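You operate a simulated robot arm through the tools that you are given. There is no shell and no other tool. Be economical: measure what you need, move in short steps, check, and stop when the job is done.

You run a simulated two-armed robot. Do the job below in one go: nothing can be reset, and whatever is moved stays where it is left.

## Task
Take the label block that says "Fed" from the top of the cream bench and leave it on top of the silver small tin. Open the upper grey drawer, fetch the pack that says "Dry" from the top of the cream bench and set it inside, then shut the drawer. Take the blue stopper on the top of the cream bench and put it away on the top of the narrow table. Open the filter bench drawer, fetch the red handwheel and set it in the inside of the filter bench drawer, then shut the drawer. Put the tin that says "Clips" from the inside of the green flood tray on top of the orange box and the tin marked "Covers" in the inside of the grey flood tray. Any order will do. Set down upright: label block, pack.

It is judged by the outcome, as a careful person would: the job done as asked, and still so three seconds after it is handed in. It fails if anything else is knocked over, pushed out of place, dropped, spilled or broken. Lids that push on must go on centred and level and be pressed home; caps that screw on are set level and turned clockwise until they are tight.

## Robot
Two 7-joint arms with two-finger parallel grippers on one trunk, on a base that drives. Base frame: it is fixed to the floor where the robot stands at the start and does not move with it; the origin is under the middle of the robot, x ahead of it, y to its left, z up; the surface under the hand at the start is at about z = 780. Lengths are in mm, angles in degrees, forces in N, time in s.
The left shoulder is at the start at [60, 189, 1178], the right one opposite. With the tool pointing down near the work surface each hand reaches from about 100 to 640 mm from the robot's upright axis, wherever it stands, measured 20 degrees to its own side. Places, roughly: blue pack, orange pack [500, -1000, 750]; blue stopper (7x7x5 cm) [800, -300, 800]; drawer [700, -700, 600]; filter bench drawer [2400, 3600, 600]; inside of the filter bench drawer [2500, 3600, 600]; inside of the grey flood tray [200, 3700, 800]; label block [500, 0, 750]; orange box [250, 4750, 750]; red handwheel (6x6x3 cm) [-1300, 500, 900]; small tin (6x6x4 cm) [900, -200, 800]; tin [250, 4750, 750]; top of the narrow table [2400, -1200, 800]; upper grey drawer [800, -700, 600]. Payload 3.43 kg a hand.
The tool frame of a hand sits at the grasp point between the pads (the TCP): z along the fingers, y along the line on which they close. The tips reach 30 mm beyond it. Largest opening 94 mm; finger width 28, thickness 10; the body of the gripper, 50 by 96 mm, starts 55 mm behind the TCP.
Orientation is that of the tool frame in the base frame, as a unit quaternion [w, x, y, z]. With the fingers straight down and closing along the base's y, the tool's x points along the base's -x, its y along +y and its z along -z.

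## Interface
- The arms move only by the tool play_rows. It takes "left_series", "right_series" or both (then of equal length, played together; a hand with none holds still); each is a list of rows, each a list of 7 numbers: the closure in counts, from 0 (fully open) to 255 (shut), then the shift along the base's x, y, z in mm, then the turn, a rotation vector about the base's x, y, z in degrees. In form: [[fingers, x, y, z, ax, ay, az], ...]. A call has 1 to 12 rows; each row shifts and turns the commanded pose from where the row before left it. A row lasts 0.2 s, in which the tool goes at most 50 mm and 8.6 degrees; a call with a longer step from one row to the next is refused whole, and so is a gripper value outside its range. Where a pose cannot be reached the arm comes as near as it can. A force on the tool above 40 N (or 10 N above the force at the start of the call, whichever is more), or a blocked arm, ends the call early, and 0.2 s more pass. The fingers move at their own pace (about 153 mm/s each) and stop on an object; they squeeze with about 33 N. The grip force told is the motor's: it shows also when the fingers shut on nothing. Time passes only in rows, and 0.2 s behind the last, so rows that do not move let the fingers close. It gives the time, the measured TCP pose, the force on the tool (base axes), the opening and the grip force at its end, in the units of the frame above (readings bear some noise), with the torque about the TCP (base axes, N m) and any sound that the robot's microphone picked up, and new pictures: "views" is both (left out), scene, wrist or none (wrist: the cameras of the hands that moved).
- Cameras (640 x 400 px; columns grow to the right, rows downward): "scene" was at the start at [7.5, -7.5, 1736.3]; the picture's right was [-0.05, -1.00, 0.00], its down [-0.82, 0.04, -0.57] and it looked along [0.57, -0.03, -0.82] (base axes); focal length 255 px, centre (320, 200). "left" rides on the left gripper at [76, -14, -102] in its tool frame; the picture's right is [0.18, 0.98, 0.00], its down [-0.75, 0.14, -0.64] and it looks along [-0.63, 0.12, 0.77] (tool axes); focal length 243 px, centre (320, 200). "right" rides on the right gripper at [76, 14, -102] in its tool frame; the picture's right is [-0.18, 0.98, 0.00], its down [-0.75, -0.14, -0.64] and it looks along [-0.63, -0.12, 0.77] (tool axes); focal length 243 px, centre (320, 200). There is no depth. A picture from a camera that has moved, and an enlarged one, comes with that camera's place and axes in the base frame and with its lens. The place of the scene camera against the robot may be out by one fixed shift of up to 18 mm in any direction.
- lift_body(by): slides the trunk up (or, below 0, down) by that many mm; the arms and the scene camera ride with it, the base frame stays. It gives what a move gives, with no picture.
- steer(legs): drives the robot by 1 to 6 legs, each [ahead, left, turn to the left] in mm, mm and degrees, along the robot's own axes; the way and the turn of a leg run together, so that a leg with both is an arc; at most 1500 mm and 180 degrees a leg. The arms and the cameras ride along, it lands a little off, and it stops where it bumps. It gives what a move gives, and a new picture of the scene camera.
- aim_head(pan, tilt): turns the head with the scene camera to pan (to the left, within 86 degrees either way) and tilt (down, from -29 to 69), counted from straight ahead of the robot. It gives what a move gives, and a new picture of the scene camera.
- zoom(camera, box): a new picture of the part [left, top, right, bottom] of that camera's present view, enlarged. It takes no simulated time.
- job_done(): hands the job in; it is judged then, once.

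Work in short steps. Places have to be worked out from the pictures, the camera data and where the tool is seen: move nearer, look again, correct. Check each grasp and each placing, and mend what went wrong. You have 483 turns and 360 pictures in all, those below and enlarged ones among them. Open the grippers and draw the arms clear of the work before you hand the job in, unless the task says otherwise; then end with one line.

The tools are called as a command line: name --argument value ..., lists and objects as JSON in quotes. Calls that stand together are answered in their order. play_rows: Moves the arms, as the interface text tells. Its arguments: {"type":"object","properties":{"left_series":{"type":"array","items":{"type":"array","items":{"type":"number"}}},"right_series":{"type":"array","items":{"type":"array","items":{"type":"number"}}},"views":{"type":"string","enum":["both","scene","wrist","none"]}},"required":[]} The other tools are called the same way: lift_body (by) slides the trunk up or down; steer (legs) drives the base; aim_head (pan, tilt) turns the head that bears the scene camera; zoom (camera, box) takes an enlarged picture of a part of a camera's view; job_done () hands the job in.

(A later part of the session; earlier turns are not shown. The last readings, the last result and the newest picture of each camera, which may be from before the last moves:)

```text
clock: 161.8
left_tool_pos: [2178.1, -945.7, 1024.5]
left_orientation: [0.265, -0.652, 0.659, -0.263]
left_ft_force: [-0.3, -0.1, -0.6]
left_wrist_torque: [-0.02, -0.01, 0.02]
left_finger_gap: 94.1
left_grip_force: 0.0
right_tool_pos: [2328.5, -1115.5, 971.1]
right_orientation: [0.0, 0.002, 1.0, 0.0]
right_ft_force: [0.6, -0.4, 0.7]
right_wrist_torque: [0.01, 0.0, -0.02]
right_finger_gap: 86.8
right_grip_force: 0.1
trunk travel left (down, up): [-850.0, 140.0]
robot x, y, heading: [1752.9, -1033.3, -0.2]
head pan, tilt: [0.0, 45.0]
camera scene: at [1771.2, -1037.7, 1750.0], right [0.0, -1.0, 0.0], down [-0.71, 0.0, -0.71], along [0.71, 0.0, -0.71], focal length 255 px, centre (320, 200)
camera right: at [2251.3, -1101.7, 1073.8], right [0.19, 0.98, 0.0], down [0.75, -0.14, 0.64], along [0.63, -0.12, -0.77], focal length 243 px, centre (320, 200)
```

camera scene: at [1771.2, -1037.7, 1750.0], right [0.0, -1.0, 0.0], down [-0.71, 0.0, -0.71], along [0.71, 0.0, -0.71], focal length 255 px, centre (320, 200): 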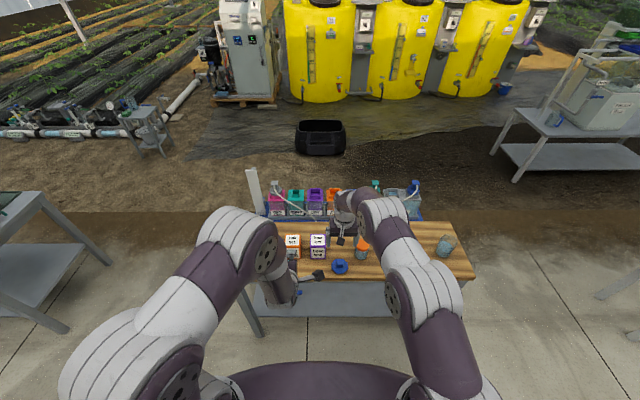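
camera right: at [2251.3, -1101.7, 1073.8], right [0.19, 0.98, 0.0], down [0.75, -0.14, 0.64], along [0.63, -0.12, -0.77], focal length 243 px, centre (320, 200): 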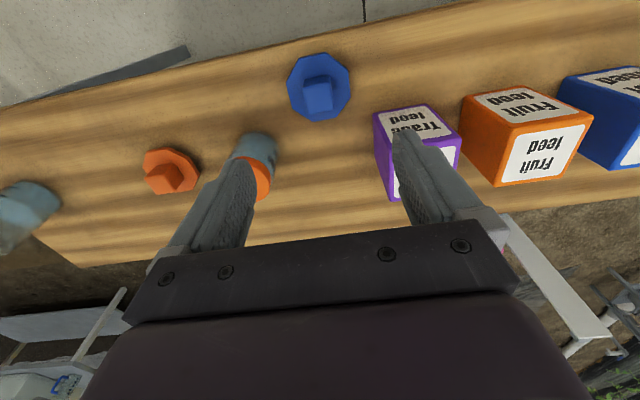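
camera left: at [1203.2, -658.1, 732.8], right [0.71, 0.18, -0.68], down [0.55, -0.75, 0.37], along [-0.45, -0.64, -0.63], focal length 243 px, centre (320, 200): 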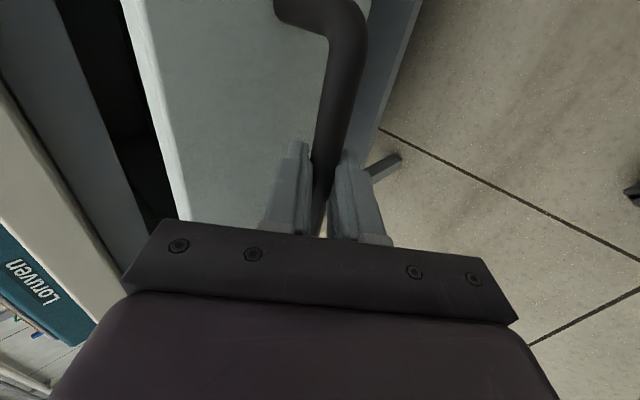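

Stopper is placed flat. Now back off, restore the left hand to pointing down.

steer --legs '[[-250, 0, 0]]'

play_rows --left_series '[[0, 0, 8, 0, 2.85, 2.87, -7.05], [0, 0, 8, 0, 2.85, 2.87, -7.05], [0, 0, 8, 0, 2.85, 2.87, -7.05], [0, 0, 8, 0, 2.85, 2.87, -7.05], [0, 0, 8, 0, 2.85, 2.87, -7.05], [0, 0, 8, 0, 2.85, 2.87, -7.05], [0, 0, 8, 0, 2.85, 2.87, -7.05], [0, 0, 8, 0, 2.85, 2.87, -7.05], [0, 0, 8, 0, 2.85, 2.87, -7.05], [0, 0, 8, 0, 2.85, 2.87, -7.05], [0, 0, 8, 0, 2.85, 2.87, -7.05], [0, 0, 8, 0, 2.85, 2.87, -7.05]]' --views "none"

play_rows --right_series '[[0, -10, 0, 40, 0, 0, 0], [0, -30, -10, 30, 0, 0, 0], [0, -40, -20, 0, 0, 0, 0], [0, -40, -20, 0, 0, 0, 0], [0, -40, -20, 0, 0, 0, 0]]' --views "none"

steer --legs '[[0, -620, 0], [0, 0, 180]]'

```text
clock: 163.6
left_tool_pos: [1932.0, -946.6, 1025.7]
left_orientation: [0.266, -0.652, 0.659, -0.263]
left_ft_force: [0.5, 0.9, 0.1]
left_wrist_torque: [-0.03, 0.04, 0.0]
left_finger_gap: 93.9
left_grip_force: 0.0
right_tool_pos: [2082.8, -1115.7, 970.6]
right_orientation: [-0.001, 0.002, 1.0, 0.0]
right_ft_force: [-0.1, 0.0, 0.3]
right_wrist_torque: [0.02, -0.01, 0.04]
right_finger_gap: 86.8
right_grip_force: 0.0
trunk travel left (down, up): [-850.0, 140.0]
robot x, y, heading: [1507.6, -1033.4, -0.1]
head pan, tilt: [0.0, 45.0]
camera scene: at [1525.8, -1036.6, 1750.0], right [-0.01, -1.0, 0.0], down [-0.71, 0.0, -0.71], along [0.71, 0.0, -0.71], focal length 255 px, centre (320, 200)
```

scene: 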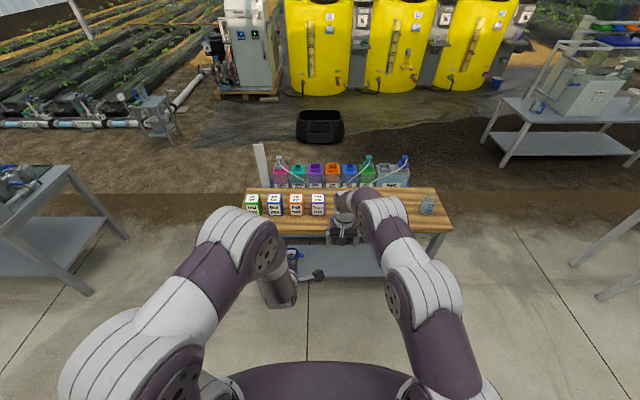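

```text
clock: 166.2
left_tool_pos: [1892.5, -876.7, 994.2]
left_orientation: [0.023, -0.024, 0.999, -0.011]
left_ft_force: [-0.5, 0.5, 0.0]
left_wrist_torque: [0.0, -0.04, 0.0]
left_finger_gap: 94.1
left_grip_force: 0.0
left hand out of reach, approached as far as the arm can: row 11, 12
right_tool_pos: [2081.2, -1116.9, 970.3]
right_orientation: [0.0, 0.003, 1.0, 0.001]
right_ft_force: [-0.4, 0.1, -0.1]
right_wrist_torque: [-0.01, -0.01, -0.03]
right_finger_gap: 86.6
right_grip_force: 0.1
trunk travel left (down, up): [-850.0, 140.0]
robot x, y, heading: [1507.8, -1035.0, -0.3]
head pan, tilt: [0.0, 45.0]
```

```text
clock: 167.4
left_tool_pos: [1891.0, -876.3, 992.7]
left_orientation: [0.024, -0.023, 0.999, -0.011]
left_ft_force: [-0.7, 0.3, -1.8]
left_wrist_torque: [0.02, -0.01, 0.01]
left_finger_gap: 93.8
left_grip_force: 0.1
right_tool_pos: [1920.2, -1188.3, 1041.6]
right_orientation: [0.0, 0.003, 1.0, 0.001]
right_ft_force: [0.2, -0.5, -0.4]
right_wrist_torque: [-0.02, -0.03, 0.01]
right_finger_gap: 94.1
right_grip_force: 0.1
trunk travel left (down, up): [-850.0, 140.0]
robot x, y, heading: [1508.8, -1031.2, -0.2]
head pan, tilt: [0.0, 45.0]
```

```text
clock: 178.2
left_tool_pos: [1131.4, -1822.8, 992.9]
left_orientation: [-0.011, 0.999, 0.045, -0.023]
left_ft_force: [-0.1, 0.8, -0.2]
left_wrist_torque: [0.02, 0.02, 0.0]
left_finger_gap: 94.0
left_grip_force: 0.1
right_tool_pos: [1089.3, -1515.2, 1040.0]
right_orientation: [0.001, 1.0, 0.018, 0.0]
right_ft_force: [-1.0, 0.8, 0.1]
right_wrist_torque: [0.0, 0.01, -0.02]
right_finger_gap: 94.0
right_grip_force: 0.0
trunk travel left (down, up): [-850.0, 140.0]
robot x, y, heading: [1507.8, -1652.0, -178.1]
head pan, tilt: [0.0, 45.0]
camera scene: at [1483.0, -1654.8, 1750.0], right [-0.04, 1.0, 0.0], down [0.71, 0.03, -0.71], along [-0.71, -0.03, -0.71], focal length 255 px, centre (320, 200)
```

scene: 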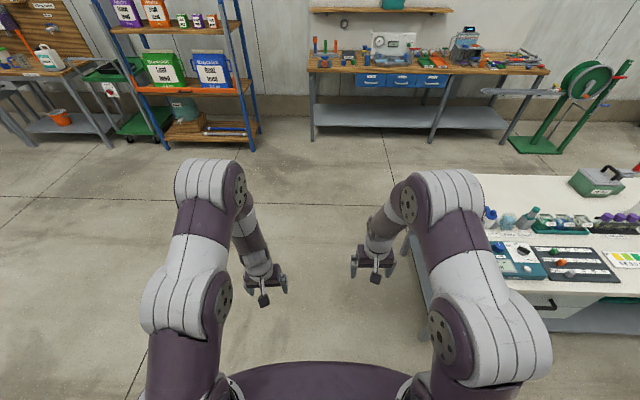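

steer --legs '[[1500, 0, -1.9], [250, -200, 0], [0, -1300, 0]]'

aim_head --pan -20 --tilt 35

```text
clock: 193.6
left_tool_pos: [-610.4, -306.0, 993.7]
left_orientation: [-0.011, 0.999, 0.023, -0.023]
left_ft_force: [0.0, -0.9, -0.2]
left_wrist_torque: [0.0, -0.03, 0.01]
left_finger_gap: 94.0
left_grip_force: 0.1
right_tool_pos: [-639.0, 5.5, 1040.0]
right_orientation: [0.0, 1.0, -0.004, 0.0]
right_ft_force: [-0.5, 0.1, -0.1]
right_wrist_torque: [0.04, 0.0, 0.0]
right_finger_gap: 93.9
right_grip_force: 0.1
trunk travel left (down, up): [-850.0, 140.0]
robot x, y, heading: [-228.1, -149.7, 179.6]
head pan, tilt: [0.0, 45.0]
camera scene: at [-251.3, -153.6, 1750.0], right [0.01, 1.0, 0.0], down [0.71, -0.01, -0.71], along [-0.71, 0.01, -0.71], focal length 255 px, centre (320, 200)
```

scene: 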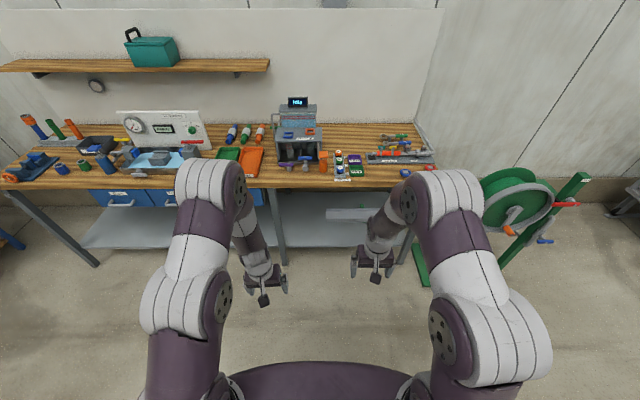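

```text
clock: 194.4
left_tool_pos: [-610.9, -305.2, 992.3]
left_orientation: [-0.011, 0.999, 0.023, -0.022]
left_ft_force: [-0.8, -0.3, 0.8]
left_wrist_torque: [0.0, -0.01, -0.01]
left_finger_gap: 93.9
left_grip_force: 0.1
right_tool_pos: [-639.6, 5.9, 1039.7]
right_orientation: [0.0, 1.0, -0.003, 0.0]
right_ft_force: [0.0, 0.4, 0.8]
right_wrist_torque: [0.02, 0.0, 0.04]
right_finger_gap: 94.0
right_grip_force: 0.0
trunk travel left (down, up): [-850.0, 140.0]
robot x, y, heading: [-223.2, -151.0, 179.5]
head pan, tilt: [-20.0, 35.0]
camera scene: at [-252.5, -123.2, 1764.8], right [0.35, 0.94, 0.0], down [0.54, -0.2, -0.82], along [-0.77, 0.29, -0.57], focal length 255 px, centre (320, 200)
```

scene: 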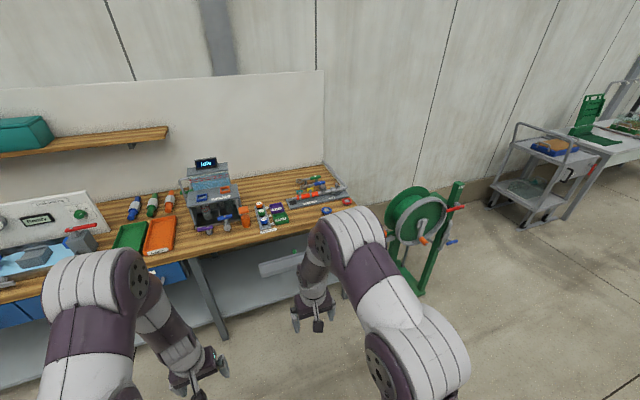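

zoom --camera "scene" --box '[230, 160, 380, 250]'

zoom --camera "scene" --box '[370, 160, 490, 270]'

```text
4.27 times, centred on (305, 205) of scene
camera zoom: at [-252.5, -123.2, 1764.8], right [0.35, 0.94, 0.0], down [0.54, -0.2, -0.82], along [-0.77, 0.29, -0.57], focal length 1088 px, centre (384, 179)
```

zoom: 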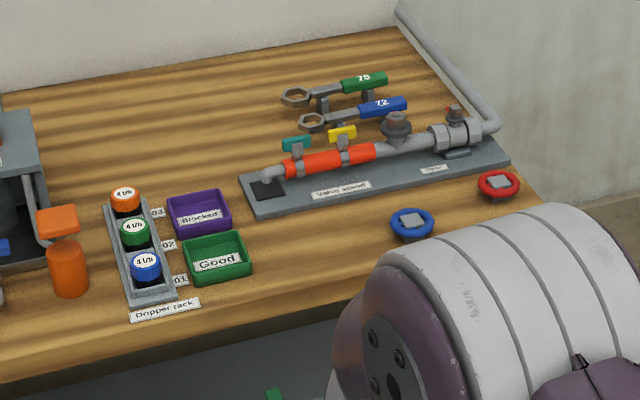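

```text
3.64 times, centred on (430, 215) of scene
camera zoom: at [-252.5, -123.2, 1764.8], right [0.35, 0.94, 0.0], down [0.54, -0.2, -0.82], along [-0.77, 0.29, -0.57], focal length 928 px, centre (-80, 146)
```

zoom: 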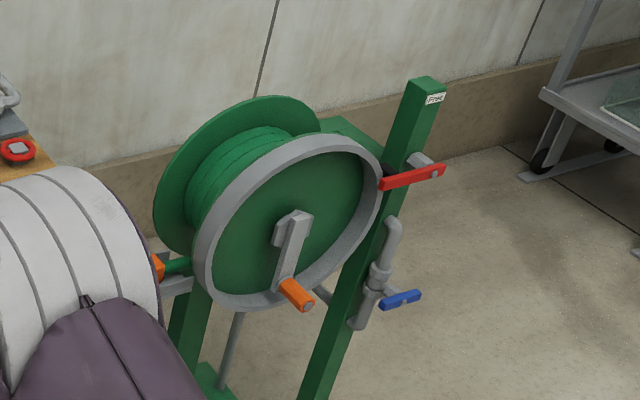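

The red handwheel sits on the wooden bench near (-1345,455). I drive close with the right hand in front of it.

steer --legs '[[0, -400, 0.5], [540, 0, 0]]'

zoom --camera "right" --box '[0, 0, 640, 400]'

```text
clock: 199.7
left_tool_pos: [-1151.7, 91.0, 993.0]
left_orientation: [-0.011, 0.999, 0.025, -0.023]
left_ft_force: [0.8, 1.3, -0.4]
left_wrist_torque: [0.0, -0.03, 0.03]
left_finger_gap: 93.9
left_grip_force: 0.1
right_tool_pos: [-1182.6, 401.1, 1040.9]
right_orientation: [0.0, 1.0, 0.0, 0.0]
right_ft_force: [-0.2, -0.2, -0.1]
right_wrist_torque: [-0.04, 0.01, 0.03]
right_finger_gap: 94.0
right_grip_force: 0.1
trunk travel left (down, up): [-850.0, 140.0]
robot x, y, heading: [-766.5, 247.3, 179.7]
head pan, tilt: [-20.0, 35.0]
camera scene: at [-795.0, 274.9, 1764.9], right [0.34, 0.94, 0.0], down [0.54, -0.2, -0.82], along [-0.77, 0.28, -0.57], focal length 255 px, centre (320, 200)
```

scene: 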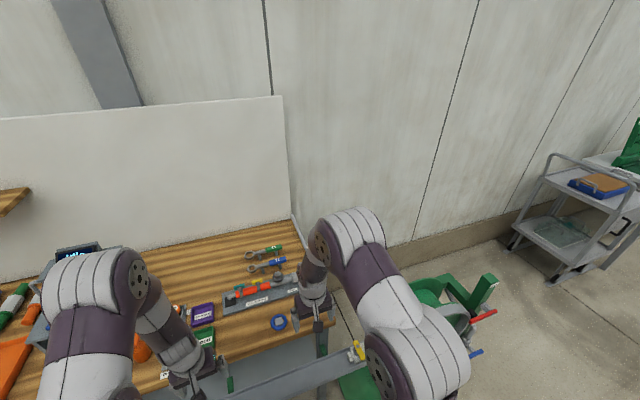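

```text
1.00 times, centred on (320, 200) of right (not enlarged: the box is as wide or as high as the picture)
camera zoom: at [-1107.2, 387.0, 1143.5], right [-0.19, -0.98, 0.0], down [-0.75, 0.14, 0.64], along [-0.63, 0.12, -0.77], focal length 243 px, centre (320, 200)
```

zoom: 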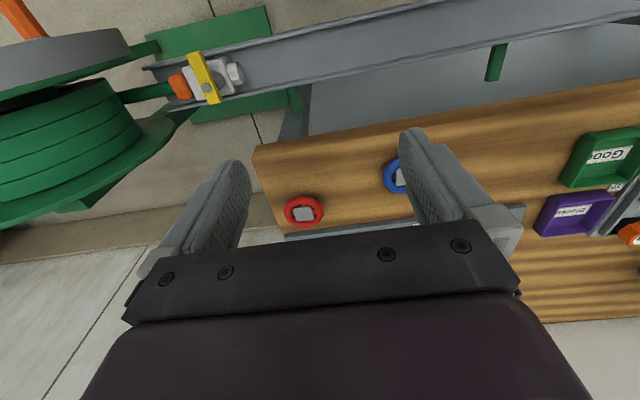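

play_rows --right_series '[[0, -40, 12, -15, 0, 0, 0], [0, -40, 12, -15, 0, 0, 0], [0, -40, 13, -15, 0, 0, 0], [0, -20, 13, -15, 0, 0, 0], [0, 0, 0, 0, 0, 0, 0]]' --views "wrist"

zoom --camera "right" --box '[250, 60, 410, 200]'

```text
clock: 200.8
left_tool_pos: [-1152.4, 89.6, 993.3]
left_orientation: [-0.012, 0.999, 0.025, -0.023]
left_ft_force: [-0.7, 0.6, 0.3]
left_wrist_torque: [0.04, -0.01, 0.01]
left_finger_gap: 94.2
left_grip_force: 0.0
right_tool_pos: [-1325.7, 451.5, 982.3]
right_orientation: [0.0, 1.0, -0.001, 0.0]
right_ft_force: [-0.2, -0.5, 0.3]
right_wrist_torque: [0.0, 0.01, 0.0]
right_finger_gap: 94.0
right_grip_force: 0.1
trunk travel left (down, up): [-850.0, 140.0]
robot x, y, heading: [-770.6, 248.9, 179.7]
head pan, tilt: [-20.0, 35.0]
camera right: at [-1249.0, 437.4, 1084.4], right [-0.19, -0.98, 0.0], down [-0.75, 0.14, 0.64], along [-0.63, 0.12, -0.77], focal length 243 px, centre (320, 200)
```

right: 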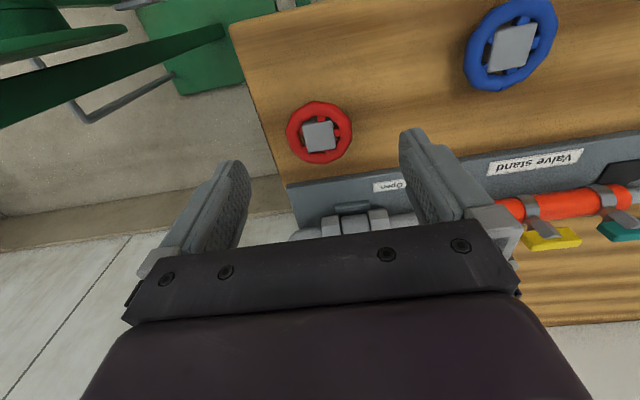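

```text
2.86 times, centred on (330, 130) of right
camera zoom: at [-1249.0, 437.4, 1084.4], right [-0.19, -0.98, 0.0], down [-0.75, 0.14, 0.64], along [-0.63, 0.12, -0.77], focal length 693 px, centre (291, 400)
```

zoom: 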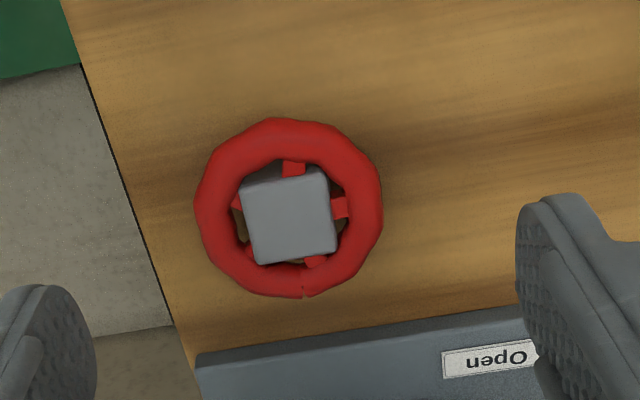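

Wheel centre ≈ (-1346,456,870). I descend over it.

play_rows --right_series '[[0, -20, 5, -20, 0, 0, 0], [0, 0, 0, -30, 0, 0, 0], [0, 0, 0, -20, 0, 0, 0], [0, 0, 0, 0, 0, 0, 0]]' --views "wrist"

```text
clock: 201.8
left_tool_pos: [-1152.0, 90.2, 993.5]
left_orientation: [-0.011, 0.999, 0.025, -0.024]
left_ft_force: [0.4, -0.8, 0.2]
left_wrist_torque: [-0.02, 0.0, 0.0]
left_finger_gap: 94.0
left_grip_force: 0.1
right_tool_pos: [-1343.0, 458.1, 909.4]
right_orientation: [0.0, 1.0, -0.001, 0.001]
right_ft_force: [-0.3, 0.2, 0.3]
right_wrist_torque: [-0.01, 0.0, 0.02]
right_finger_gap: 93.9
right_grip_force: 0.1
trunk travel left (down, up): [-850.0, 140.0]
robot x, y, heading: [-770.6, 246.8, 179.9]
head pan, tilt: [-20.0, 35.0]
camera right: at [-1268.2, 443.1, 1012.4], right [-0.19, -0.98, 0.0], down [-0.75, 0.14, 0.64], along [-0.63, 0.12, -0.77], focal length 243 px, centre (320, 200)
```

right: 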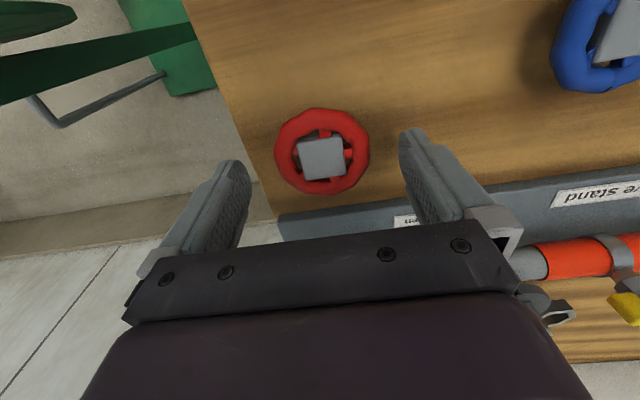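

play_rows --right_series '[[0, 0, -2, -6, 0, 0, 0], [0, 0, 0, -4, 0, 0, 0], [0, 0, 0, -4, 0, 0, 0], [255, 0, 0, 0, 0, 0, 0], [255, 0, 0, 0, 0, 0, 0], [255, 0, 0, 0, 0, 0, 0], [255, 0, 0, 0, 0, 0, 0]]' --views "wrist"

```text
clock: 203.4
left_tool_pos: [-1152.4, 89.5, 993.3]
left_orientation: [-0.01, 0.999, 0.025, -0.023]
left_ft_force: [-0.3, 0.2, 0.1]
left_wrist_torque: [0.02, 0.0, -0.02]
left_finger_gap: 94.2
left_grip_force: 0.0
right_tool_pos: [-1343.0, 456.0, 895.4]
right_orientation: [0.0, 1.0, -0.001, -0.001]
right_ft_force: [0.3, 0.2, 0.8]
right_wrist_torque: [0.02, -0.01, 0.04]
right_finger_gap: 57.6
right_grip_force: 33.8
trunk travel left (down, up): [-850.0, 140.0]
robot x, y, heading: [-769.7, 248.1, 180.2]
head pan, tilt: [-20.0, 35.0]
camera right: at [-1267.9, 440.7, 998.2], right [-0.19, -0.98, 0.0], down [-0.75, 0.14, 0.64], along [-0.63, 0.12, -0.77], focal length 243 px, centre (320, 200)
```

right: 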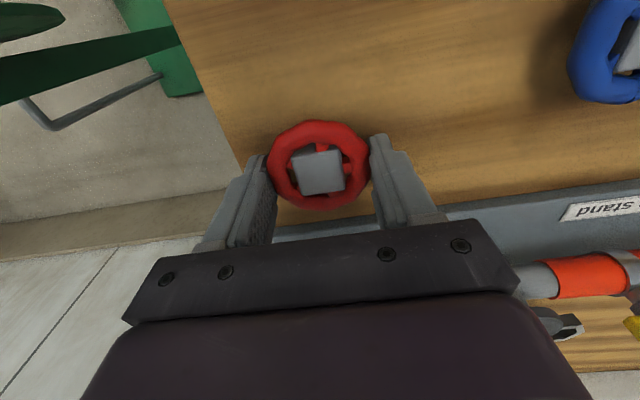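

Gripped (gap 57.6). Lift.

play_rows --right_series '[[255, 0, 0, 15, 0, 0, 0], [255, 0, 0, 35, 0, 0, 0], [255, 0, 0, 45, 0, 0, 0], [255, 0, 0, 45, 0, 0, 0], [255, 0, 0, 0, 0, 0, 0]]' --views "wrist"

```text
clock: 204.7
left_tool_pos: [-1153.0, 90.5, 991.7]
left_orientation: [-0.011, 0.999, 0.025, -0.023]
left_ft_force: [-0.1, -0.5, -0.3]
left_wrist_torque: [0.05, -0.01, -0.01]
left_finger_gap: 94.0
left_grip_force: 0.0
right_tool_pos: [-1343.3, 456.7, 1036.4]
right_orientation: [0.0, 1.0, -0.001, 0.001]
right_ft_force: [-0.7, 0.4, -0.7]
right_wrist_torque: [-0.02, -0.01, 0.01]
right_finger_gap: 57.3
right_grip_force: 32.4
trunk travel left (down, up): [-850.0, 140.0]
robot x, y, heading: [-769.5, 247.4, 180.1]
head pan, tilt: [-20.0, 35.0]
camera right: at [-1268.3, 441.5, 1140.0], right [-0.19, -0.98, 0.0], down [-0.75, 0.14, 0.64], along [-0.63, 0.12, -0.77], focal length 243 px, centre (320, 200)
```

right: 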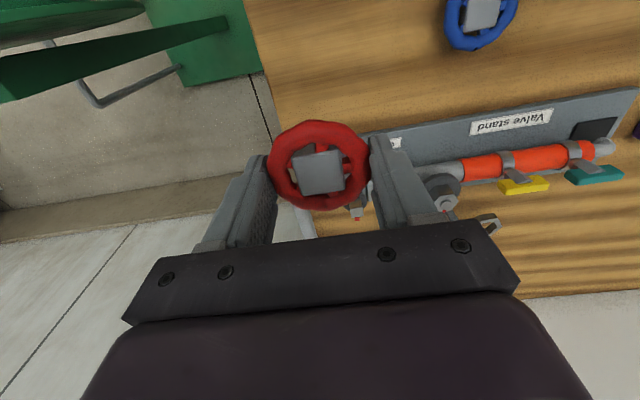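

Held. Back off, retract, and travel toward the filter bench via the gap between the tables.

steer --legs '[[-370, 0, 0]]'

play_rows --right_series '[[255, 45, -5, 0, 0, 0, 0], [255, 45, -5, 0, 0, 0, 0], [255, 45, -5, 0, 0, 0, 0], [255, 30, -5, 0, 0, 0, 0]]' --views "none"

steer --legs '[[0, -1450, 0], [0, 0, -179.9]]'

aim_head --pan 30 --tilt 30

```text
clock: 207.0
left_tool_pos: [-787.3, 90.6, 992.6]
left_orientation: [-0.01, 0.999, 0.026, -0.023]
left_ft_force: [-0.3, -1.0, 0.8]
left_wrist_torque: [0.02, 0.0, -0.01]
left_finger_gap: 93.8
left_grip_force: 0.1
right_tool_pos: [-978.6, 453.6, 1036.4]
right_orientation: [0.0, 1.0, 0.0, 0.001]
right_ft_force: [-0.3, 0.2, -0.3]
right_wrist_torque: [0.01, 0.0, 0.0]
right_finger_gap: 57.5
right_grip_force: 32.7
trunk travel left (down, up): [-850.0, 140.0]
robot x, y, heading: [-402.9, 249.1, 179.9]
head pan, tilt: [-20.0, 35.0]
camera scene: at [-431.3, 274.5, 1764.8], right [0.34, 0.94, 0.0], down [0.54, -0.2, -0.82], along [-0.77, 0.28, -0.57], focal length 255 px, centre (320, 200)
```

scene: 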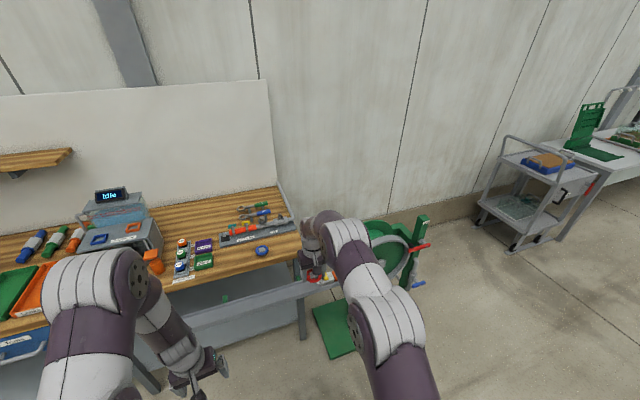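

```text
clock: 208.0
left_tool_pos: [-786.3, 89.5, 992.7]
left_orientation: [-0.011, 0.999, 0.025, -0.023]
left_ft_force: [0.5, -0.1, 0.6]
left_wrist_torque: [-0.03, -0.02, 0.0]
left_finger_gap: 93.8
left_grip_force: 0.1
right_tool_pos: [-814.1, 432.4, 1036.7]
right_orientation: [0.001, 1.0, 0.0, -0.001]
right_ft_force: [0.0, 1.0, -0.7]
right_wrist_torque: [-0.06, 0.01, -0.01]
right_finger_gap: 57.5
right_grip_force: 33.0
trunk travel left (down, up): [-850.0, 140.0]
robot x, y, heading: [-405.2, 248.0, 180.1]
head pan, tilt: [-20.0, 35.0]
```

```text
clock: 222.6
left_tool_pos: [-24.1, 1843.1, 993.5]
left_orientation: [0.022, -0.011, 1.0, -0.011]
left_ft_force: [0.4, -0.2, 0.9]
left_wrist_torque: [-0.02, 0.01, 0.01]
left_finger_gap: 93.9
left_grip_force: 0.1
right_tool_pos: [-5.3, 1498.3, 1035.4]
right_orientation: [0.0, 0.014, 1.0, 0.0]
right_ft_force: [0.2, 0.3, -0.4]
right_wrist_torque: [0.07, 0.0, 0.01]
right_finger_gap: 57.6
right_grip_force: 32.7
trunk travel left (down, up): [-850.0, 140.0]
robot x, y, heading: [-411.2, 1695.5, -1.8]
head pan, tilt: [-20.0, 35.0]
camera scene: at [-393.9, 1660.7, 1764.9], right [-0.37, -0.93, 0.0], down [-0.53, 0.21, -0.82], along [0.76, -0.3, -0.57], focal length 255 px, centre (320, 200)
```

scene: 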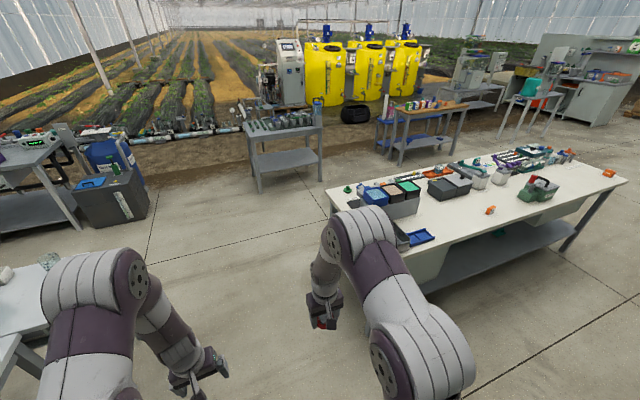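

```text
clock: 223.8
left_tool_pos: [-24.2, 1840.6, 992.6]
left_orientation: [0.023, -0.011, 1.0, -0.011]
left_ft_force: [0.9, 0.1, -0.4]
left_wrist_torque: [-0.03, 0.0, -0.01]
left_finger_gap: 93.9
left_grip_force: 0.0
right_tool_pos: [-5.4, 1497.7, 1036.2]
right_orientation: [0.0, 0.015, 1.0, 0.001]
right_ft_force: [-0.3, 0.3, -1.0]
right_wrist_torque: [-0.01, 0.01, -0.04]
right_finger_gap: 57.7
right_grip_force: 33.0
trunk travel left (down, up): [-850.0, 140.0]
robot x, y, heading: [-411.4, 1694.5, -2.0]
head pan, tilt: [30.0, 30.0]
camera scene: at [-396.0, 1736.1, 1772.6], right [0.47, -0.88, 0.0], down [-0.44, -0.24, -0.87], along [0.76, 0.41, -0.5], focal length 255 px, centre (320, 200)
```

scene: 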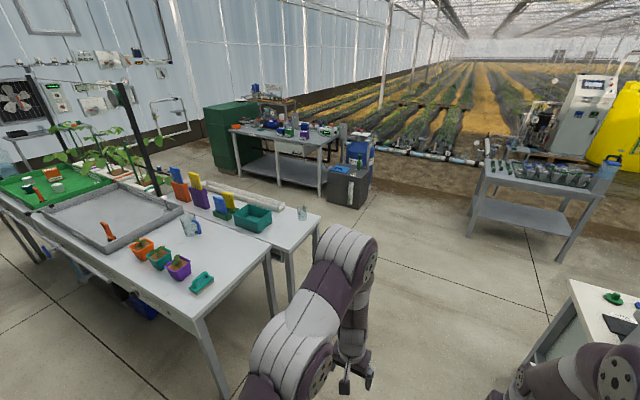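

Path is clear along y≈1690. Drive on to in front of the filter bench.

steer --legs '[[0, 60, 2], [1400, 0, 0], [480, 0, 0], [0, 1000, 0]]'

aim_head --pan 25 --tilt 35

```text
clock: 238.6
left_tool_pos: [1912.3, 2836.2, 993.7]
left_orientation: [0.023, -0.005, 1.0, -0.011]
left_ft_force: [0.3, -0.7, -0.2]
left_wrist_torque: [0.0, -0.01, 0.01]
left_finger_gap: 94.2
left_grip_force: 0.0
right_tool_pos: [1926.0, 2492.0, 1035.6]
right_orientation: [0.0, 0.021, 1.0, 0.0]
right_ft_force: [-0.7, 0.3, -0.7]
right_wrist_torque: [-0.01, 0.01, -0.01]
right_finger_gap: 57.5
right_grip_force: 33.1
trunk travel left (down, up): [-850.0, 140.0]
robot x, y, heading: [1521.7, 2695.7, -2.2]
head pan, tilt: [30.0, 30.0]
camera scene: at [1538.7, 2734.2, 1772.7], right [0.46, -0.89, 0.0], down [-0.44, -0.23, -0.87], along [0.77, 0.4, -0.5], focal length 255 px, centre (320, 200)
```

scene: 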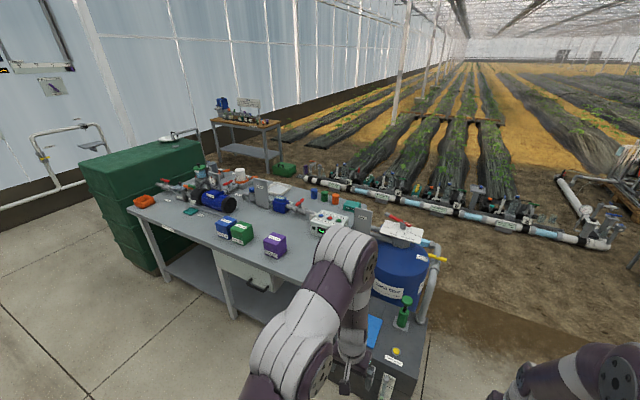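

```text
clock: 239.2
left_tool_pos: [1912.7, 2836.8, 993.4]
left_orientation: [0.023, -0.005, 1.0, -0.012]
left_ft_force: [-0.1, -1.2, 0.4]
left_wrist_torque: [-0.02, -0.01, -0.01]
left_finger_gap: 93.9
left_grip_force: 0.1
right_tool_pos: [1926.5, 2490.5, 1036.6]
right_orientation: [0.0, 0.021, 1.0, 0.0]
right_ft_force: [0.3, 0.1, 0.5]
right_wrist_torque: [0.02, 0.03, 0.01]
right_finger_gap: 57.6
right_grip_force: 33.4
trunk travel left (down, up): [-850.0, 140.0]
robot x, y, heading: [1520.9, 2692.4, -2.6]
head pan, tilt: [25.0, 35.0]
camera scene: at [1539.9, 2726.9, 1764.9], right [0.38, -0.92, 0.0], down [-0.53, -0.22, -0.82], along [0.76, 0.32, -0.57], focal length 255 px, centre (320, 200)
```

scene: 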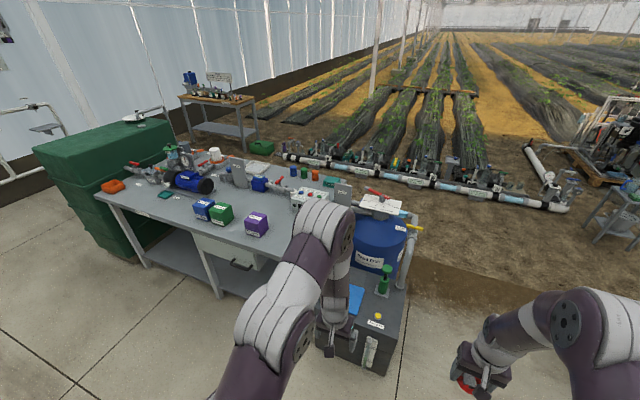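

The drawer handle is at about (2290,3520,~640). Drive in front of it, lower the trunk and reorient the left hand to 45°.

steer --legs '[[0, 740, 2.5], [120, 0, 0]]'

lift_body --by -150

play_rows --left_series '[[0, 10, 0, 0, -2.93, -2.93, 7.08], [0, 10, 0, 0, -2.93, -2.93, 7.08], [0, 10, 0, 0, -2.93, -2.93, 7.08], [0, 10, 0, 0, -2.93, -2.93, 7.08], [0, 10, 0, 0, -2.93, -2.93, 7.08], [0, 10, 0, 0, -2.93, -2.93, 7.08], [0, 10, 0, 0, -2.93, -2.93, 7.08], [0, 0, 0, 0, -2.93, -2.93, 7.08], [0, 0, 0, 0, -2.93, -2.93, 7.08], [0, 0, 0, 0, -2.93, -2.93, 7.08], [0, 0, 0, 0, -2.93, -2.93, 7.08], [0, 0, 0, 0, -2.93, -2.93, 7.08]]' --views "none"

aim_head --pan 5 --tilt 45

```text
clock: 244.2
left_tool_pos: [2046.0, 3599.8, 993.4]
left_orientation: [0.023, -0.021, 0.999, -0.011]
left_ft_force: [-0.3, -0.1, 1.0]
left_wrist_torque: [0.0, 0.02, -0.01]
left_finger_gap: 93.8
left_grip_force: 0.1
right_tool_pos: [2070.1, 3258.1, 1037.2]
right_orientation: [0.0, 0.005, 1.0, 0.001]
right_ft_force: [-0.3, 0.3, -1.1]
right_wrist_torque: [-0.01, 0.0, 0.03]
right_finger_gap: 57.5
right_grip_force: 32.7
trunk travel left (down, up): [-850.0, 140.0]
robot x, y, heading: [1664.1, 3448.0, -0.4]
head pan, tilt: [25.0, 35.0]
camera scene: at [1676.0, 3479.4, 1764.9], right [0.41, -0.91, 0.0], down [-0.52, -0.24, -0.82], along [0.75, 0.34, -0.57], focal length 255 px, centre (320, 200)
```

scene: 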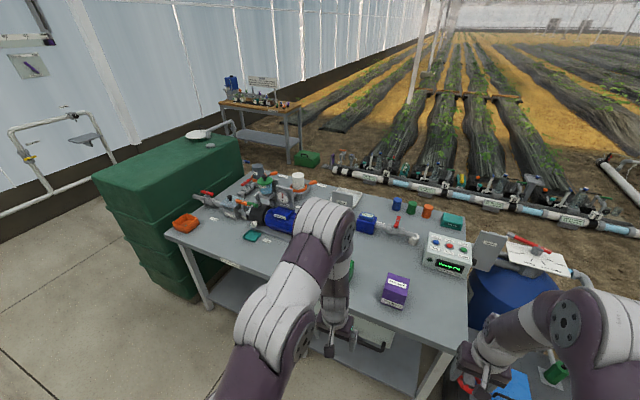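

```text
clock: 245.9
left_tool_pos: [2047.2, 3600.5, 843.0]
left_orientation: [0.023, -0.021, 0.999, -0.011]
left_ft_force: [0.9, 0.2, 0.4]
left_wrist_torque: [-0.03, 0.02, 0.0]
left_finger_gap: 94.1
left_grip_force: 0.0
right_tool_pos: [2070.2, 3255.7, 885.8]
right_orientation: [0.0, 0.005, 1.0, 0.001]
right_ft_force: [-0.8, -0.1, -0.5]
right_wrist_torque: [0.03, -0.02, 0.01]
right_finger_gap: 57.5
right_grip_force: 33.1
trunk travel left (down, up): [-700.0, 290.0]
robot x, y, heading: [1660.5, 3445.4, -0.7]
head pan, tilt: [25.0, 35.0]
```

```text
clock: 248.5
left_tool_pos: [2117.9, 3598.9, 842.2]
left_orientation: [-0.287, 0.67, -0.629, 0.269]
left_ft_force: [0.4, -0.1, 0.1]
left_wrist_torque: [0.02, 0.01, -0.01]
left_finger_gap: 94.1
left_grip_force: 0.1
right_tool_pos: [2070.9, 3256.0, 885.9]
right_orientation: [0.0, 0.004, 1.0, 0.0]
right_ft_force: [0.6, -0.4, -0.8]
right_wrist_torque: [0.0, 0.03, 0.03]
right_finger_gap: 57.4
right_grip_force: 32.3
trunk travel left (down, up): [-700.0, 290.0]
robot x, y, heading: [1660.0, 3444.3, -0.5]
head pan, tilt: [25.0, 35.0]
```

```text
clock: 249.3
left_tool_pos: [2115.8, 3599.0, 842.5]
left_orientation: [-0.287, 0.67, -0.631, 0.268]
left_ft_force: [0.4, 0.1, 0.9]
left_wrist_torque: [-0.01, -0.04, -0.01]
left_finger_gap: 93.8
left_grip_force: 0.0
right_tool_pos: [2070.9, 3255.4, 885.6]
right_orientation: [0.001, 0.005, 1.0, 0.0]
right_ft_force: [-0.5, -0.7, 0.0]
right_wrist_torque: [-0.01, 0.0, 0.02]
right_finger_gap: 57.4
right_grip_force: 32.8
trunk travel left (down, up): [-700.0, 290.0]
robot x, y, heading: [1661.5, 3448.7, -0.7]
head pan, tilt: [5.0, 45.0]
camera scene: at [1678.2, 3449.1, 1600.1], right [0.08, -1.0, 0.0], down [-0.7, -0.05, -0.71], along [0.71, 0.05, -0.71], focal length 255 px, centre (320, 200)
```

scene: 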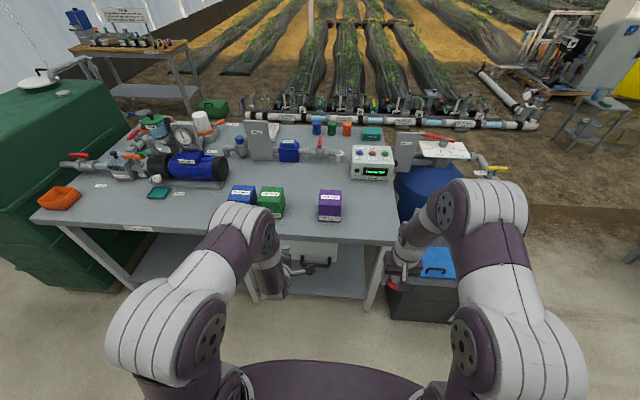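

zoom --camera "scene" --box '[240, 220, 400, 320]'

zoom --camera "left" --box '[0, 0, 640, 400]'

```text
4.00 times, centred on (320, 270) of scene
camera zoom: at [1678.2, 3449.1, 1600.1], right [0.08, -1.0, 0.0], down [-0.7, -0.05, -0.71], along [0.71, 0.05, -0.71], focal length 1020 px, centre (320, -80)
```

zoom: 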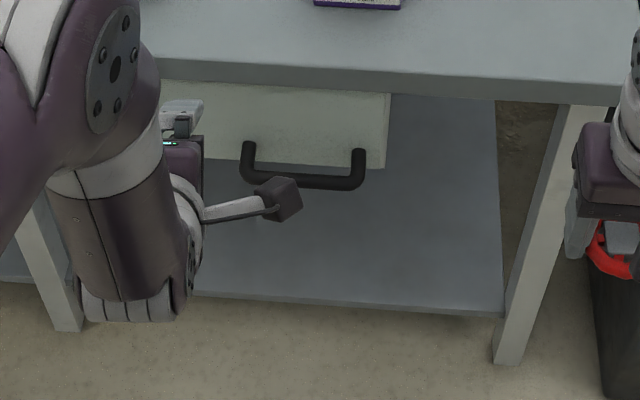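

```text
1.00 times, centred on (320, 200) of left (not enlarged: the box is as wide or as high as the picture)
camera zoom: at [2056.4, 3520.7, 923.6], right [-0.67, -0.22, -0.71], down [-0.61, 0.72, 0.34], along [0.43, 0.66, -0.61], focal length 243 px, centre (320, 200)
```

zoom: 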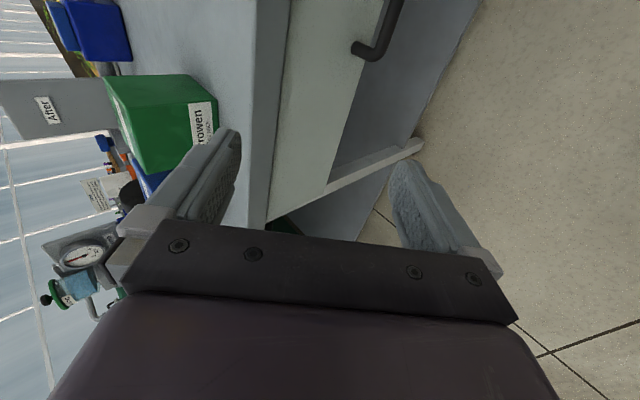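

play_rows --left_series '[[0, -14, -15, -25, 0, 0.6, -1.8], [0, -14, -15, -25, 0, 0.6, -1.7], [0, -14, -15, -25, 0, 0, 0], [0, -14, -15, -25, 0, 0, 0], [0, 0, -20, -25, 0, 0, 0], [0, 0, -20, -20, 0, 0, 0], [0, 0, 0, 0, 0, 0, 0]]' --views "wrist"

```text
clock: 250.9
left_tool_pos: [2061.9, 3499.5, 697.8]
left_orientation: [-0.272, 0.654, -0.653, 0.27]
left_ft_force: [-0.4, -0.8, 0.0]
left_wrist_torque: [-0.02, 0.03, -0.02]
left_finger_gap: 94.1
left_grip_force: 0.0
right_tool_pos: [2071.2, 3256.0, 885.9]
right_orientation: [0.001, 0.005, 1.0, 0.0]
right_ft_force: [0.0, 0.5, -0.5]
right_wrist_torque: [-0.03, -0.02, 0.02]
right_finger_gap: 57.7
right_grip_force: 33.2
trunk travel left (down, up): [-700.0, 290.0]
robot x, y, heading: [1661.7, 3446.3, -0.5]
head pan, tilt: [5.0, 45.0]
camera left: at [1997.9, 3425.1, 781.1], right [-0.69, -0.18, -0.7], down [-0.56, 0.75, 0.36], along [0.46, 0.63, -0.62], focal length 243 px, centre (320, 200)
```

left: 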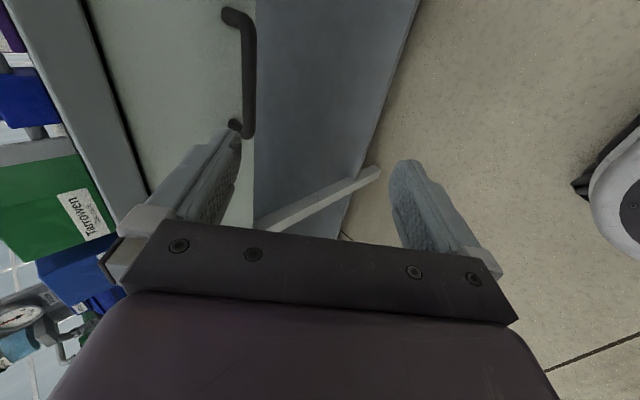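

play_rows --left_series '[[157, 40, 4, 0, 0, 0, 0], [157, 40, 4, 0, 0, 0, 0], [157, 30, 0, 0, 0, 0, 0], [157, 0, 0, 0, 0, 0, 0]]' --views "wrist"

```text
clock: 251.9
left_tool_pos: [2170.4, 3508.3, 701.1]
left_orientation: [-0.271, 0.654, -0.653, 0.27]
left_ft_force: [-0.3, -0.2, -0.4]
left_wrist_torque: [0.0, -0.02, -0.03]
left_finger_gap: 36.4
left_grip_force: 0.0
right_tool_pos: [2070.4, 3255.8, 887.0]
right_orientation: [-0.001, 0.005, 1.0, 0.0]
right_ft_force: [-0.1, -0.1, -0.5]
right_wrist_torque: [-0.01, 0.02, -0.03]
right_finger_gap: 57.6
right_grip_force: 33.1
trunk travel left (down, up): [-700.0, 290.0]
robot x, y, heading: [1661.7, 3442.4, -0.5]
head pan, tilt: [5.0, 45.0]
camera left: at [2107.3, 3433.8, 782.3], right [-0.69, -0.18, -0.7], down [-0.55, 0.75, 0.36], along [0.46, 0.63, -0.62], focal length 243 px, centre (320, 200)
```

left: 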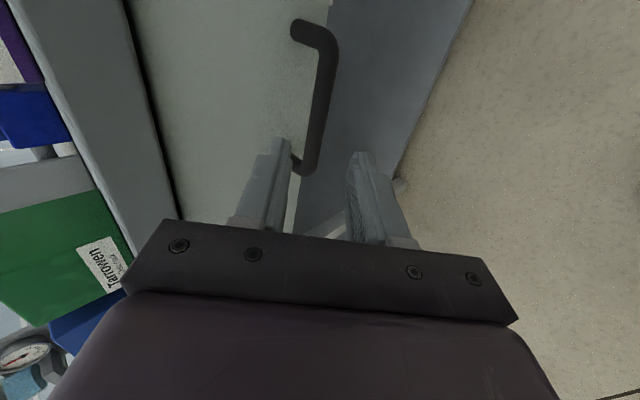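

play_rows --left_series '[[157, 15, 3, -15, 0, 0, 0], [157, 15, 3, -15, 0, 0, 0], [157, 12, 0, -12, 0, 0, 0], [157, 0, 0, 0, 0, 0, 0]]' --views "wrist"

```text
clock: 252.9
left_tool_pos: [2213.4, 3515.0, 656.8]
left_orientation: [0.271, -0.653, 0.653, -0.27]
left_ft_force: [0.5, -0.8, 0.3]
left_wrist_torque: [0.0, 0.02, 0.0]
left_finger_gap: 36.4
left_grip_force: 0.1
right_tool_pos: [2072.0, 3256.2, 886.0]
right_orientation: [0.0, 0.006, 1.0, 0.0]
right_ft_force: [0.0, 0.5, 0.2]
right_wrist_torque: [-0.01, -0.04, 0.02]
right_finger_gap: 57.7
right_grip_force: 33.4
trunk travel left (down, up): [-700.0, 290.0]
robot x, y, heading: [1666.4, 3447.7, -0.7]
head pan, tilt: [5.0, 45.0]
camera left: at [2150.1, 3439.4, 739.0], right [-0.69, -0.18, -0.7], down [-0.56, 0.75, 0.36], along [0.46, 0.63, -0.62], focal length 243 px, centre (320, 200)
```

left: 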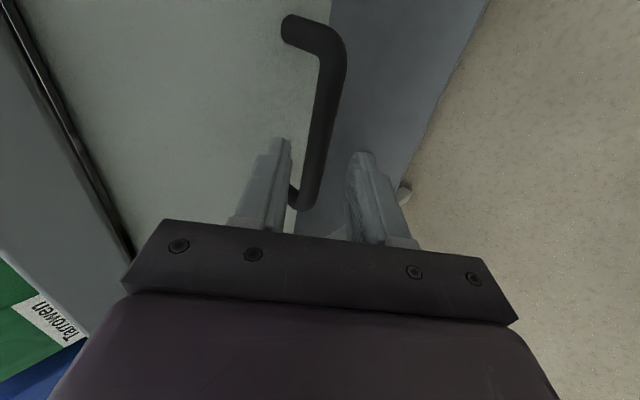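

play_rows --left_series '[[157, 9, 0, -8, 0, 0, 0], [157, 10, 0, -8, 0, 0, 0], [157, 0, 0, 0, 0, 0, 0], [255, 0, 0, 0, 0, 0, 0], [255, 0, 0, 0, 0, 0, 0], [255, 0, 0, 0, 0, 0, 0]]' --views "wrist"

```text
clock: 254.3
left_tool_pos: [2232.6, 3513.7, 639.4]
left_orientation: [-0.271, 0.654, -0.653, 0.269]
left_ft_force: [-3.3, -0.7, -4.0]
left_wrist_torque: [-0.08, 0.16, 0.31]
left_finger_gap: 15.7
left_grip_force: 44.8
right_tool_pos: [2071.4, 3256.3, 886.1]
right_orientation: [0.0, 0.005, 1.0, 0.0]
right_ft_force: [-0.2, 0.5, -0.8]
right_wrist_torque: [0.0, 0.0, -0.01]
right_finger_gap: 57.3
right_grip_force: 32.5
trunk travel left (down, up): [-700.0, 290.0]
robot x, y, heading: [1662.1, 3444.3, -0.5]
head pan, tilt: [5.0, 45.0]
camera left: at [2168.8, 3438.4, 721.9], right [-0.7, -0.18, -0.69], down [-0.55, 0.75, 0.36], along [0.46, 0.63, -0.62], focal length 243 px, centre (320, 200)
```

left: 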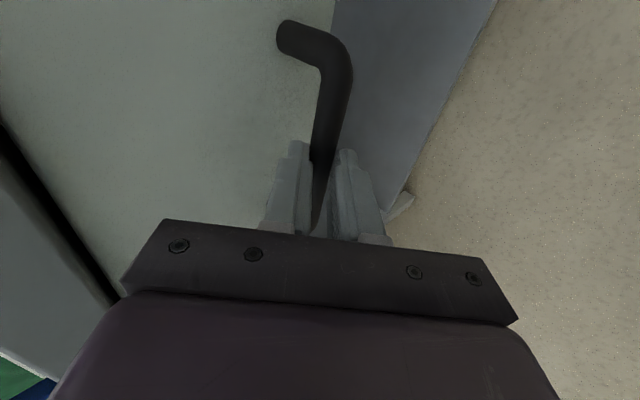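

Gripped. Pull the drawer out (−x).

play_rows --left_series '[[255, -10, 0, 0, 0, 0, 0], [255, -15, 0, 0, 0, 0, 0], [255, -20, 0, 0, 0, 0, 0], [255, -20, 0, 0, 0, 0, 0], [255, -20, 0, 0, 0, 0, 0], [255, -20, 0, 0, 0, 0, 0], [255, -20, 0, 0, 0, 0, 0], [255, -20, 0, 0, 0, 0, 0], [255, -20, 0, 0, 0, 0, 0], [255, -20, 0, 0, 0, 0, 0], [255, -20, 0, 0, 0, 0, 0], [255, -20, 0, 0, 0, 0, 0]]' --views "scene"

```text
clock: 256.9
left_tool_pos: [2008.3, 3514.0, 639.4]
left_orientation: [0.273, -0.652, 0.653, -0.271]
left_ft_force: [-0.7, -16.0, -12.7]
left_wrist_torque: [-0.47, 0.34, -0.07]
left_finger_gap: 15.6
left_grip_force: 44.6
right_tool_pos: [2070.9, 3254.7, 885.6]
right_orientation: [0.0, 0.005, 1.0, 0.001]
right_ft_force: [0.4, 0.3, -0.2]
right_wrist_torque: [0.04, 0.03, 0.0]
right_finger_gap: 57.6
right_grip_force: 32.6
trunk travel left (down, up): [-700.0, 290.0]
robot x, y, heading: [1661.6, 3443.0, -0.6]
head pan, tilt: [5.0, 45.0]
camera scene: at [1678.7, 3447.3, 1600.0], right [0.08, -1.0, 0.0], down [-0.71, -0.05, -0.71], along [0.7, 0.06, -0.71], focal length 255 px, centre (320, 200)
```

scene: 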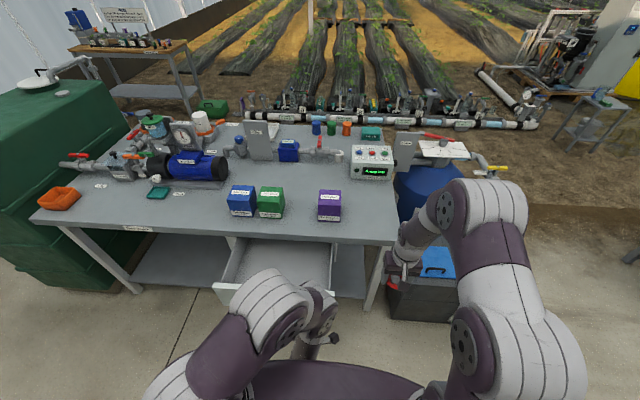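

zoom --camera "scene" --box '[200, 220, 400, 350]'

```text
3.08 times, centred on (300, 285) of scene
camera zoom: at [1678.7, 3447.3, 1600.0], right [0.08, -1.0, 0.0], down [-0.71, -0.05, -0.71], along [0.7, 0.06, -0.71], focal length 785 px, centre (382, -62)
```

zoom: 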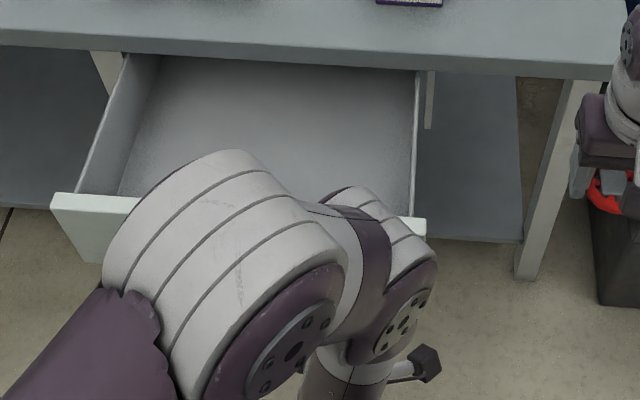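

Drawer open. Move the wheel over the drawer's interior (~(2175,3525)).

play_rows --right_series '[[255, 15, 38, 0, 0, 0, 0], [255, 15, 38, 0, 0, 0, 0], [255, 15, 38, 0, 0, 0, 0], [255, 15, 38, 0, 0, 0, 0], [255, 15, 38, 0, 0, 0, 0], [255, 15, 38, 0, 0, 0, 0], [255, 14, 40, 0, 0, 0, 0], [255, 0, 0, 0, 0, 0, 0]]' --views "both"

```text
clock: 258.7
left_tool_pos: [2009.6, 3512.2, 640.1]
left_orientation: [0.272, -0.652, 0.654, -0.27]
left_ft_force: [-0.5, -16.5, -8.9]
left_wrist_torque: [-1.09, 0.13, -0.52]
left_finger_gap: 15.8
left_grip_force: 44.7
right_tool_pos: [2173.8, 3521.7, 883.3]
right_orientation: [-0.001, 0.006, 1.0, -0.001]
right_ft_force: [-0.2, 0.5, 0.4]
right_wrist_torque: [0.0, -0.02, 0.0]
right_finger_gap: 57.4
right_grip_force: 33.0
trunk travel left (down, up): [-700.0, 290.0]
robot x, y, heading: [1660.1, 3444.4, -0.5]
head pan, tilt: [5.0, 45.0]
camera scene: at [1678.9, 3447.4, 1600.0], right [0.08, -1.0, 0.0], down [-0.71, -0.05, -0.71], along [0.7, 0.05, -0.71], focal length 255 px, centre (320, 200)
camera right: at [2097.0, 3537.0, 987.0], right [0.19, 0.98, 0.0], down [0.75, -0.15, 0.64], along [0.63, -0.12, -0.77], focal length 243 px, centre (320, 200)
```

scene: 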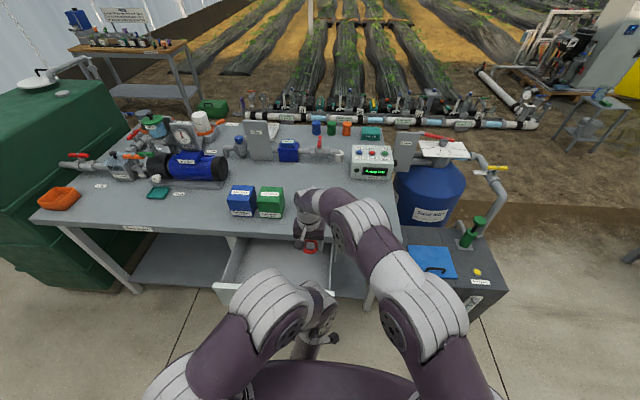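
right: 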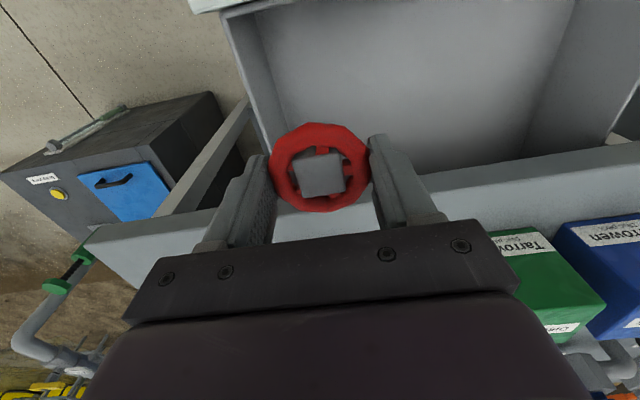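

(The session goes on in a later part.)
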